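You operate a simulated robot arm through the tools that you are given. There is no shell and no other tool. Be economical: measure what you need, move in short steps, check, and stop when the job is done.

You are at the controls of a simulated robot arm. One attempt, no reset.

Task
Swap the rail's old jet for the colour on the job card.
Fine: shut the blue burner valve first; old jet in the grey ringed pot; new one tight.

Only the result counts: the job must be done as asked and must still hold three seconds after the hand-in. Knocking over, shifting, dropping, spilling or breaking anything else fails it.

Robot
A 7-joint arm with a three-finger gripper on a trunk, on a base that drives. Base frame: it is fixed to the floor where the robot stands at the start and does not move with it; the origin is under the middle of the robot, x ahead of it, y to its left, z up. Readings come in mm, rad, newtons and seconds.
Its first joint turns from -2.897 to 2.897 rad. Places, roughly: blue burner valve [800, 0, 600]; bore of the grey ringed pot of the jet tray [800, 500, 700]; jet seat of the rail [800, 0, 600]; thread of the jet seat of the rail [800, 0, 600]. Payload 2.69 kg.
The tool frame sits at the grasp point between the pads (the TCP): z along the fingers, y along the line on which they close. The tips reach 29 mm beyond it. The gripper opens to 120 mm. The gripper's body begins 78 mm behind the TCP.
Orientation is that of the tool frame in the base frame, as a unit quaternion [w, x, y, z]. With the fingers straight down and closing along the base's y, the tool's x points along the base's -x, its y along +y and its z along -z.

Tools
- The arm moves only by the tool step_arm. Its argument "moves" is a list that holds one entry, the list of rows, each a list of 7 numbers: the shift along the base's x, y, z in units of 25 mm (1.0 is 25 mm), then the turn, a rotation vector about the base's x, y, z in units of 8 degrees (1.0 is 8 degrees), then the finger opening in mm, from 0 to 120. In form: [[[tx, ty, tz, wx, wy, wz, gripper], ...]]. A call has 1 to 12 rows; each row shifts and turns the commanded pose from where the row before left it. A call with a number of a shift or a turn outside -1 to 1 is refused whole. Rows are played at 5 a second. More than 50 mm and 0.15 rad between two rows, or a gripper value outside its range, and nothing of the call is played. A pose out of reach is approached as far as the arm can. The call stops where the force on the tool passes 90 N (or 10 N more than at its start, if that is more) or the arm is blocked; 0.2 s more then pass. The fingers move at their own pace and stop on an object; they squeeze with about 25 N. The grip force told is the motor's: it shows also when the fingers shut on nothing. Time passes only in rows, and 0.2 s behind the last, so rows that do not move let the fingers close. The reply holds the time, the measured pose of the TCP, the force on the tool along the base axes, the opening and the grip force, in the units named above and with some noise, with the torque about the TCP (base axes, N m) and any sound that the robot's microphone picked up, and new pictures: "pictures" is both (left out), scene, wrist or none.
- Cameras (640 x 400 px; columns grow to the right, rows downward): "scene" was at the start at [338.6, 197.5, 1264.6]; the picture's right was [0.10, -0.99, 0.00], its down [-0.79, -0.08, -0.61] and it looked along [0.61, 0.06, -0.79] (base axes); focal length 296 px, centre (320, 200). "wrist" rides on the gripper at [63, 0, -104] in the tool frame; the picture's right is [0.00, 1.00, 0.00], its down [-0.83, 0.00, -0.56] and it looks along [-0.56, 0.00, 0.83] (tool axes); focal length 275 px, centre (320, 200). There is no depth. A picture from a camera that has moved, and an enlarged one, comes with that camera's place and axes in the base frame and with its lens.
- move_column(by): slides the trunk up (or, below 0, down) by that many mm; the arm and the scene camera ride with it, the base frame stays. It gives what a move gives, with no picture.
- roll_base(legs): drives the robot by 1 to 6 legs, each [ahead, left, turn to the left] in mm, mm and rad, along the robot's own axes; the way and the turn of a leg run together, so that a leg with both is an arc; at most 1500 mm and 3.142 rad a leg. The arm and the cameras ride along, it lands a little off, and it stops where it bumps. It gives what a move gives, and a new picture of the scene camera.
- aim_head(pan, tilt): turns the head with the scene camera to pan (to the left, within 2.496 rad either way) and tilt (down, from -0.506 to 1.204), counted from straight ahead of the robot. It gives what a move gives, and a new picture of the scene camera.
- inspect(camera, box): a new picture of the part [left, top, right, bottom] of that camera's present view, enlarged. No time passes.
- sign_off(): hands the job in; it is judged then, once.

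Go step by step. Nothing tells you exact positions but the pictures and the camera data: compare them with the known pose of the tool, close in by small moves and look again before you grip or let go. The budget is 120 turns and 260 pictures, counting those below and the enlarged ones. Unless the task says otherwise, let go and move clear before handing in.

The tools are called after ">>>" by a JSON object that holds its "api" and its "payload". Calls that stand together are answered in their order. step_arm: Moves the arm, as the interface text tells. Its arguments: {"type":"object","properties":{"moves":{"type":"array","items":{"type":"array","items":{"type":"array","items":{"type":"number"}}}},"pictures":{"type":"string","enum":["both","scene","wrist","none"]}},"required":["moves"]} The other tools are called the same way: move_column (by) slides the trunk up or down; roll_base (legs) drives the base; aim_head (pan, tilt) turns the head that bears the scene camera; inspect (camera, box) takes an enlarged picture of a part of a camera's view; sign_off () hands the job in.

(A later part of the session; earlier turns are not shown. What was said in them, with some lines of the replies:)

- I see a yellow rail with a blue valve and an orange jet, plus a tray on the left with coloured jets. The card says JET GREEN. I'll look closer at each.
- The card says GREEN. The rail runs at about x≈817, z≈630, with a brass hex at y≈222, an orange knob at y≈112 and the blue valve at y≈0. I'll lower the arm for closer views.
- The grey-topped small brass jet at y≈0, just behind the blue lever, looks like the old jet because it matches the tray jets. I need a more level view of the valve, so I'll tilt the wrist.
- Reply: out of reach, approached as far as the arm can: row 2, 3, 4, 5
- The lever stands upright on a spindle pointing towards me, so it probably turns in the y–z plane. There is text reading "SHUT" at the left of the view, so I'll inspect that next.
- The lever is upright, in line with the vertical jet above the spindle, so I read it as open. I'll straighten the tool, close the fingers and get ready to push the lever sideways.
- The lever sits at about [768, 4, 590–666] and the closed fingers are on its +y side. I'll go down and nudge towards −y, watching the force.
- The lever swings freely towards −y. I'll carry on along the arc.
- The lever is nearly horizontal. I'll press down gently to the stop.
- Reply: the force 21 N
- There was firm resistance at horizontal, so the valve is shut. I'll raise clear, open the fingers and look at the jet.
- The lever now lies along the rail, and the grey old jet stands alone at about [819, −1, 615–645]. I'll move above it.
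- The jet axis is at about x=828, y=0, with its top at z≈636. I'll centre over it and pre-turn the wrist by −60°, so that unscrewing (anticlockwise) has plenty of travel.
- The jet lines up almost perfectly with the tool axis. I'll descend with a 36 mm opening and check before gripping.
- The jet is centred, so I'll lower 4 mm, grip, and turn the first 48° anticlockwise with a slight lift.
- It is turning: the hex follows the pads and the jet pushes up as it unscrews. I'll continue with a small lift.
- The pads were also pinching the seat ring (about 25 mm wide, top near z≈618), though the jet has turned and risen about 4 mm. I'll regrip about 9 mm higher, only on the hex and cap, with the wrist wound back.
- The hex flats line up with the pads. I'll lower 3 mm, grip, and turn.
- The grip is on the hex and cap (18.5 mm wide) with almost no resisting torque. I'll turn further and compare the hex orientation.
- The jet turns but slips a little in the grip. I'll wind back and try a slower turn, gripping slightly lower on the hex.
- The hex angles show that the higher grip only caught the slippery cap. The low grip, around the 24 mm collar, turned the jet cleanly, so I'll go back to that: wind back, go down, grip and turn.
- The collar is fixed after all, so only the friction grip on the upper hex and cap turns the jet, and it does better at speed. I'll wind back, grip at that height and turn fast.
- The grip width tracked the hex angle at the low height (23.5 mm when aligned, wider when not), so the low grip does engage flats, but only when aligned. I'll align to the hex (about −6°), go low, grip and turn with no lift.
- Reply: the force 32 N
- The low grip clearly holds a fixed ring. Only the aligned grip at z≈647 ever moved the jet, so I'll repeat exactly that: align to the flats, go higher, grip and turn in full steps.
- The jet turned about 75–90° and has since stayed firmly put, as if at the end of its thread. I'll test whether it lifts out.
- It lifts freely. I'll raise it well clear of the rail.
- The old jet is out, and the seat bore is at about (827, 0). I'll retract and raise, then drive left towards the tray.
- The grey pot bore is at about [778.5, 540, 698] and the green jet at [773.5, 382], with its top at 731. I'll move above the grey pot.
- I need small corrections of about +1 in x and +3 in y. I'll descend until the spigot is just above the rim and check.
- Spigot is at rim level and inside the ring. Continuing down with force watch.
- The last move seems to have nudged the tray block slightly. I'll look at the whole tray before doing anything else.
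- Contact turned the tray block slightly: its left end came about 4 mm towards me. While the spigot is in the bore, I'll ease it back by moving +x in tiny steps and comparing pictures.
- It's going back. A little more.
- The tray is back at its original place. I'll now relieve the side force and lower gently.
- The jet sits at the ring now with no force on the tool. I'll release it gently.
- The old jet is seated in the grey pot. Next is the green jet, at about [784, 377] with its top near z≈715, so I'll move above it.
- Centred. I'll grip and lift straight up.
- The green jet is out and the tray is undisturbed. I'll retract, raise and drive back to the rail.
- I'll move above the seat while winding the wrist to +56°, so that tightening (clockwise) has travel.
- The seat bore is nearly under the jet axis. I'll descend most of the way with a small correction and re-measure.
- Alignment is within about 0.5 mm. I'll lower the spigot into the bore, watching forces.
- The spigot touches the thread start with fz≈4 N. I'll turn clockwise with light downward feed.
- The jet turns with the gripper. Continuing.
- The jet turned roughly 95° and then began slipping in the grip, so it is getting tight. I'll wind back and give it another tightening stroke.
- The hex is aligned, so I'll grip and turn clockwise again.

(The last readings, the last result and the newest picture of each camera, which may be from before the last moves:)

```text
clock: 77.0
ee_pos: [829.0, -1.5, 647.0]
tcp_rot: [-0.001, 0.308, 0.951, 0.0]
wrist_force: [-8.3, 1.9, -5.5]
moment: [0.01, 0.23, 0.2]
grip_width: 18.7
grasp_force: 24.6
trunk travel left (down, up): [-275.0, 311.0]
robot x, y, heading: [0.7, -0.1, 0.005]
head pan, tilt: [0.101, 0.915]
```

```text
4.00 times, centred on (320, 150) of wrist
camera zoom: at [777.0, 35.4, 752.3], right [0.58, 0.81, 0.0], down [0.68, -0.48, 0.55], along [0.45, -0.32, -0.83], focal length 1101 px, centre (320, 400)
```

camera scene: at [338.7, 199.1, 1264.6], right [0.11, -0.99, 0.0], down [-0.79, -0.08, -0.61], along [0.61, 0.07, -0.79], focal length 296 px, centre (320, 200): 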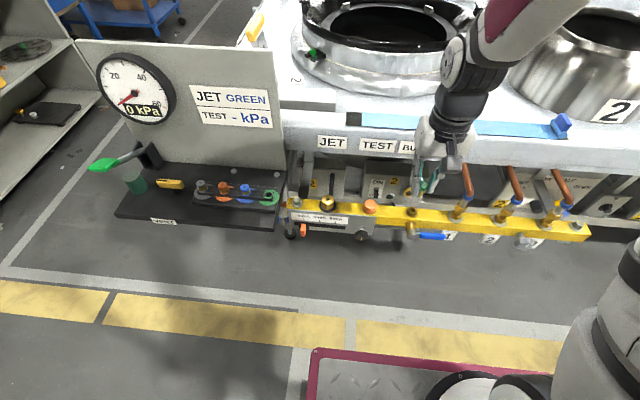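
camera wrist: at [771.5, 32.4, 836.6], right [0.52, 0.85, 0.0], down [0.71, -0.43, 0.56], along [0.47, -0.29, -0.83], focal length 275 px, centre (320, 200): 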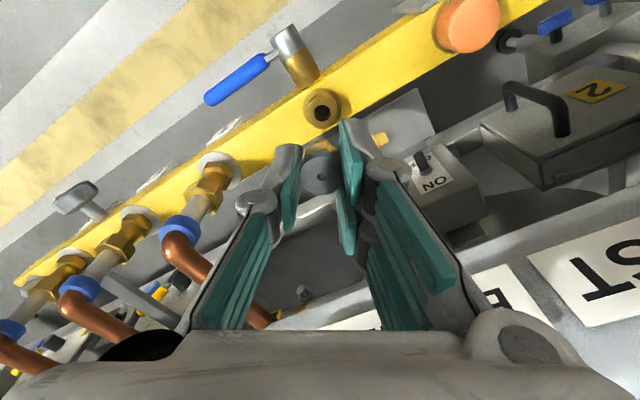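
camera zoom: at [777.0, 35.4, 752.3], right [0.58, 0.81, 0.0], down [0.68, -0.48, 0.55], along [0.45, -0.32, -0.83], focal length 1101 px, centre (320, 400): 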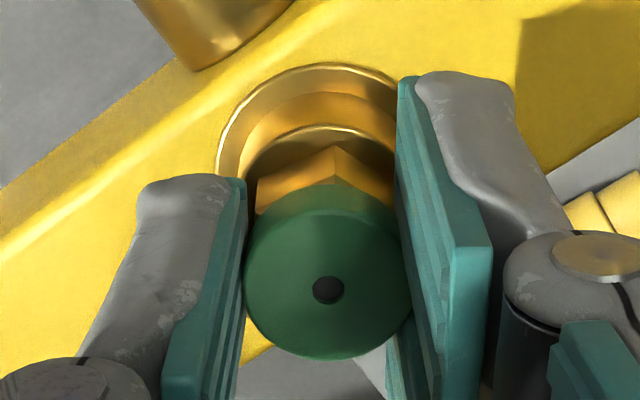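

The jet no longer turns under the full grip torque (about 0.2 N m), and its seating gap matches the old jet's original one, so it is tight. I'll let go and move clear.

>>> {"api": "step_arm", "payload": {"moves": [[[0, 0, 0, 0, 0, 0, 30], [0, 0, 0, 0, 0, 0, 34], [0, 0, 0.8, 0, 0, 0, 34], [0, 0, 0.8, 0, 0, 0, 34], [0, 0, 0.8, 0, 0, 1, 34], [-0.8, 0, 0.8, 0, 0, 1, 34], [-0.8, 0, 0.8, 0, 0, 1, 34], [-0.8, 0, 0, 0, 0, 1, 34]]], "pictures": "both"}}

>>> {"api": "inspect", "payload": {"camera": "wrist", "box": [240, 80, 400, 200]}}

>>> {"api": "inspect", "payload": {"camera": "scene", "box": [360, 160, 460, 250]}}

>>> {"api": "inspect", "payload": {"camera": "scene", "box": [80, 130, 300, 240]}}

```text
clock: 78.8
ee_pos: [769.0, -0.5, 747.7]
tcp_rot: [0.0, 0.032, 0.999, 0.0]
wrist_force: [-0.3, 0.5, 0.0]
moment: [-0.03, -0.03, 0.02]
grip_width: 33.7
grasp_force: 0.1
trunk travel left (down, up): [-275.0, 311.0]
robot x, y, heading: [3.0, -0.6, 0.007]
head pan, tilt: [0.101, 0.915]
camera scene: at [338.8, 199.1, 1264.5], right [0.11, -0.99, 0.0], down [-0.79, -0.08, -0.61], along [0.61, 0.07, -0.79], focal length 296 px, centre (320, 200)
camera wrist: at [705.8, 3.5, 851.6], right [0.06, 1.0, 0.0], down [0.83, -0.05, 0.56], along [0.56, -0.03, -0.83], focal length 275 px, centre (320, 200)
```

scene: 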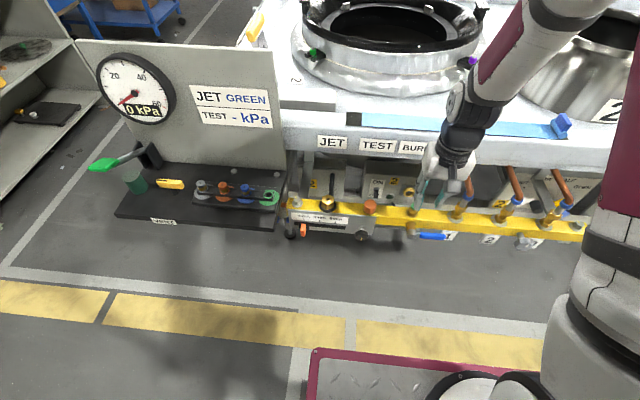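
wrist: 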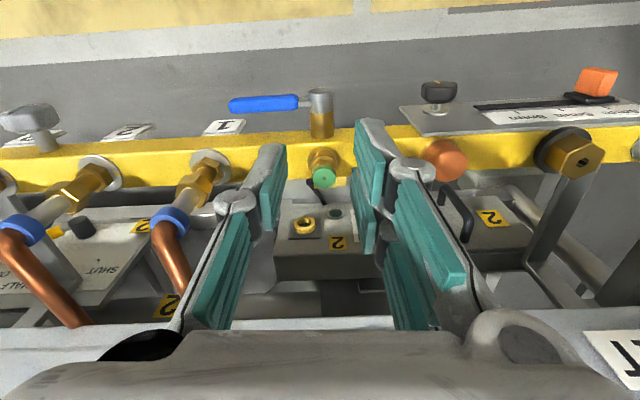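

```text
3.33 times, centred on (320, 140) of wrist
camera zoom: at [705.8, 3.5, 851.6], right [0.06, 1.0, 0.0], down [0.83, -0.05, 0.56], along [0.56, -0.03, -0.83], focal length 918 px, centre (320, 400)
```

zoom: 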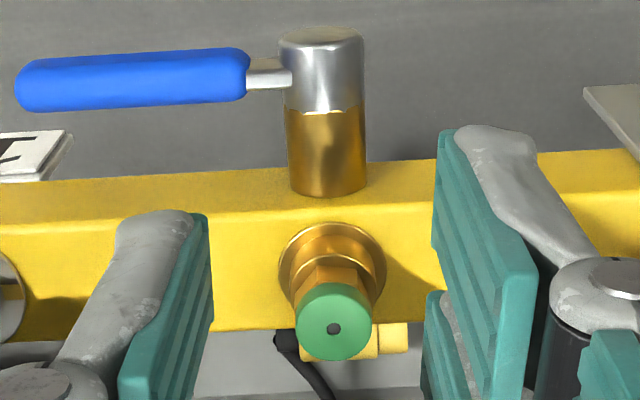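

```text
4.44 times, centred on (410, 205) of scene
camera zoom: at [338.8, 199.1, 1264.5], right [0.11, -0.99, 0.0], down [-0.79, -0.08, -0.61], along [0.61, 0.07, -0.79], focal length 1318 px, centre (-80, 178)
```

zoom: 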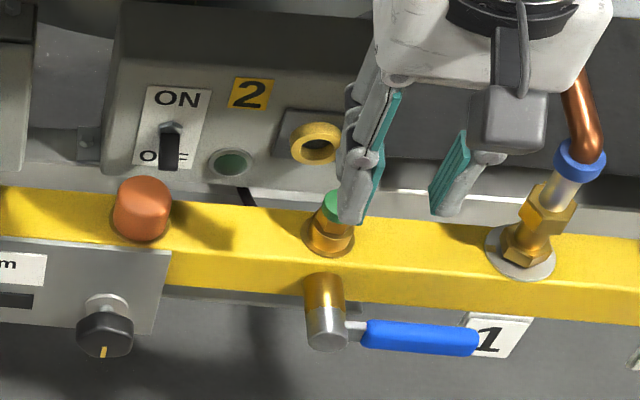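

```text
2.91 times, centred on (190, 185) of scene
camera zoom: at [338.8, 199.1, 1264.5], right [0.11, -0.99, 0.0], down [-0.79, -0.08, -0.61], along [0.61, 0.07, -0.79], focal length 862 px, centre (698, 244)
```

zoom: 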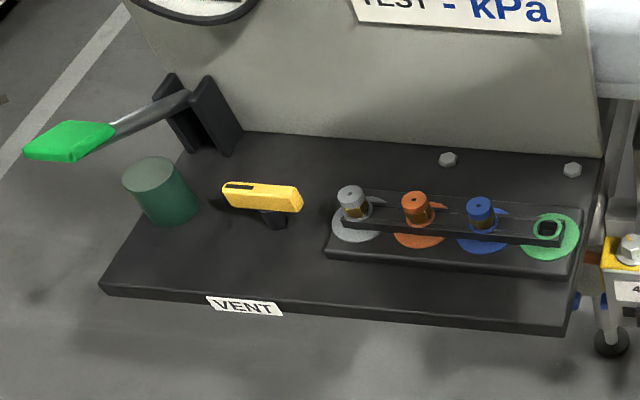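

The blue valve is shut along the rail, the green jet is seated at the same height as the old one was, and the grey jet is in its pot. The tray is in place and the gripper is clear, so I'm handing in.

>>> {"api": "sign_off", "payload": {}}

```text
The job is handed in.
```

I shut the blue burner valve, put the old grey jet in the grey ringed pot, and screwed the green jet into the rail. The last tightening strokes no longer turned it.

While I lowered the old jet into its pot, the tray block swung about 4 mm at one end. I eased it back to within about 1–2 mm of where it started, judging by the pictures. Tightness is also judged only from the jet not turning and from its seated height matching the old one's.
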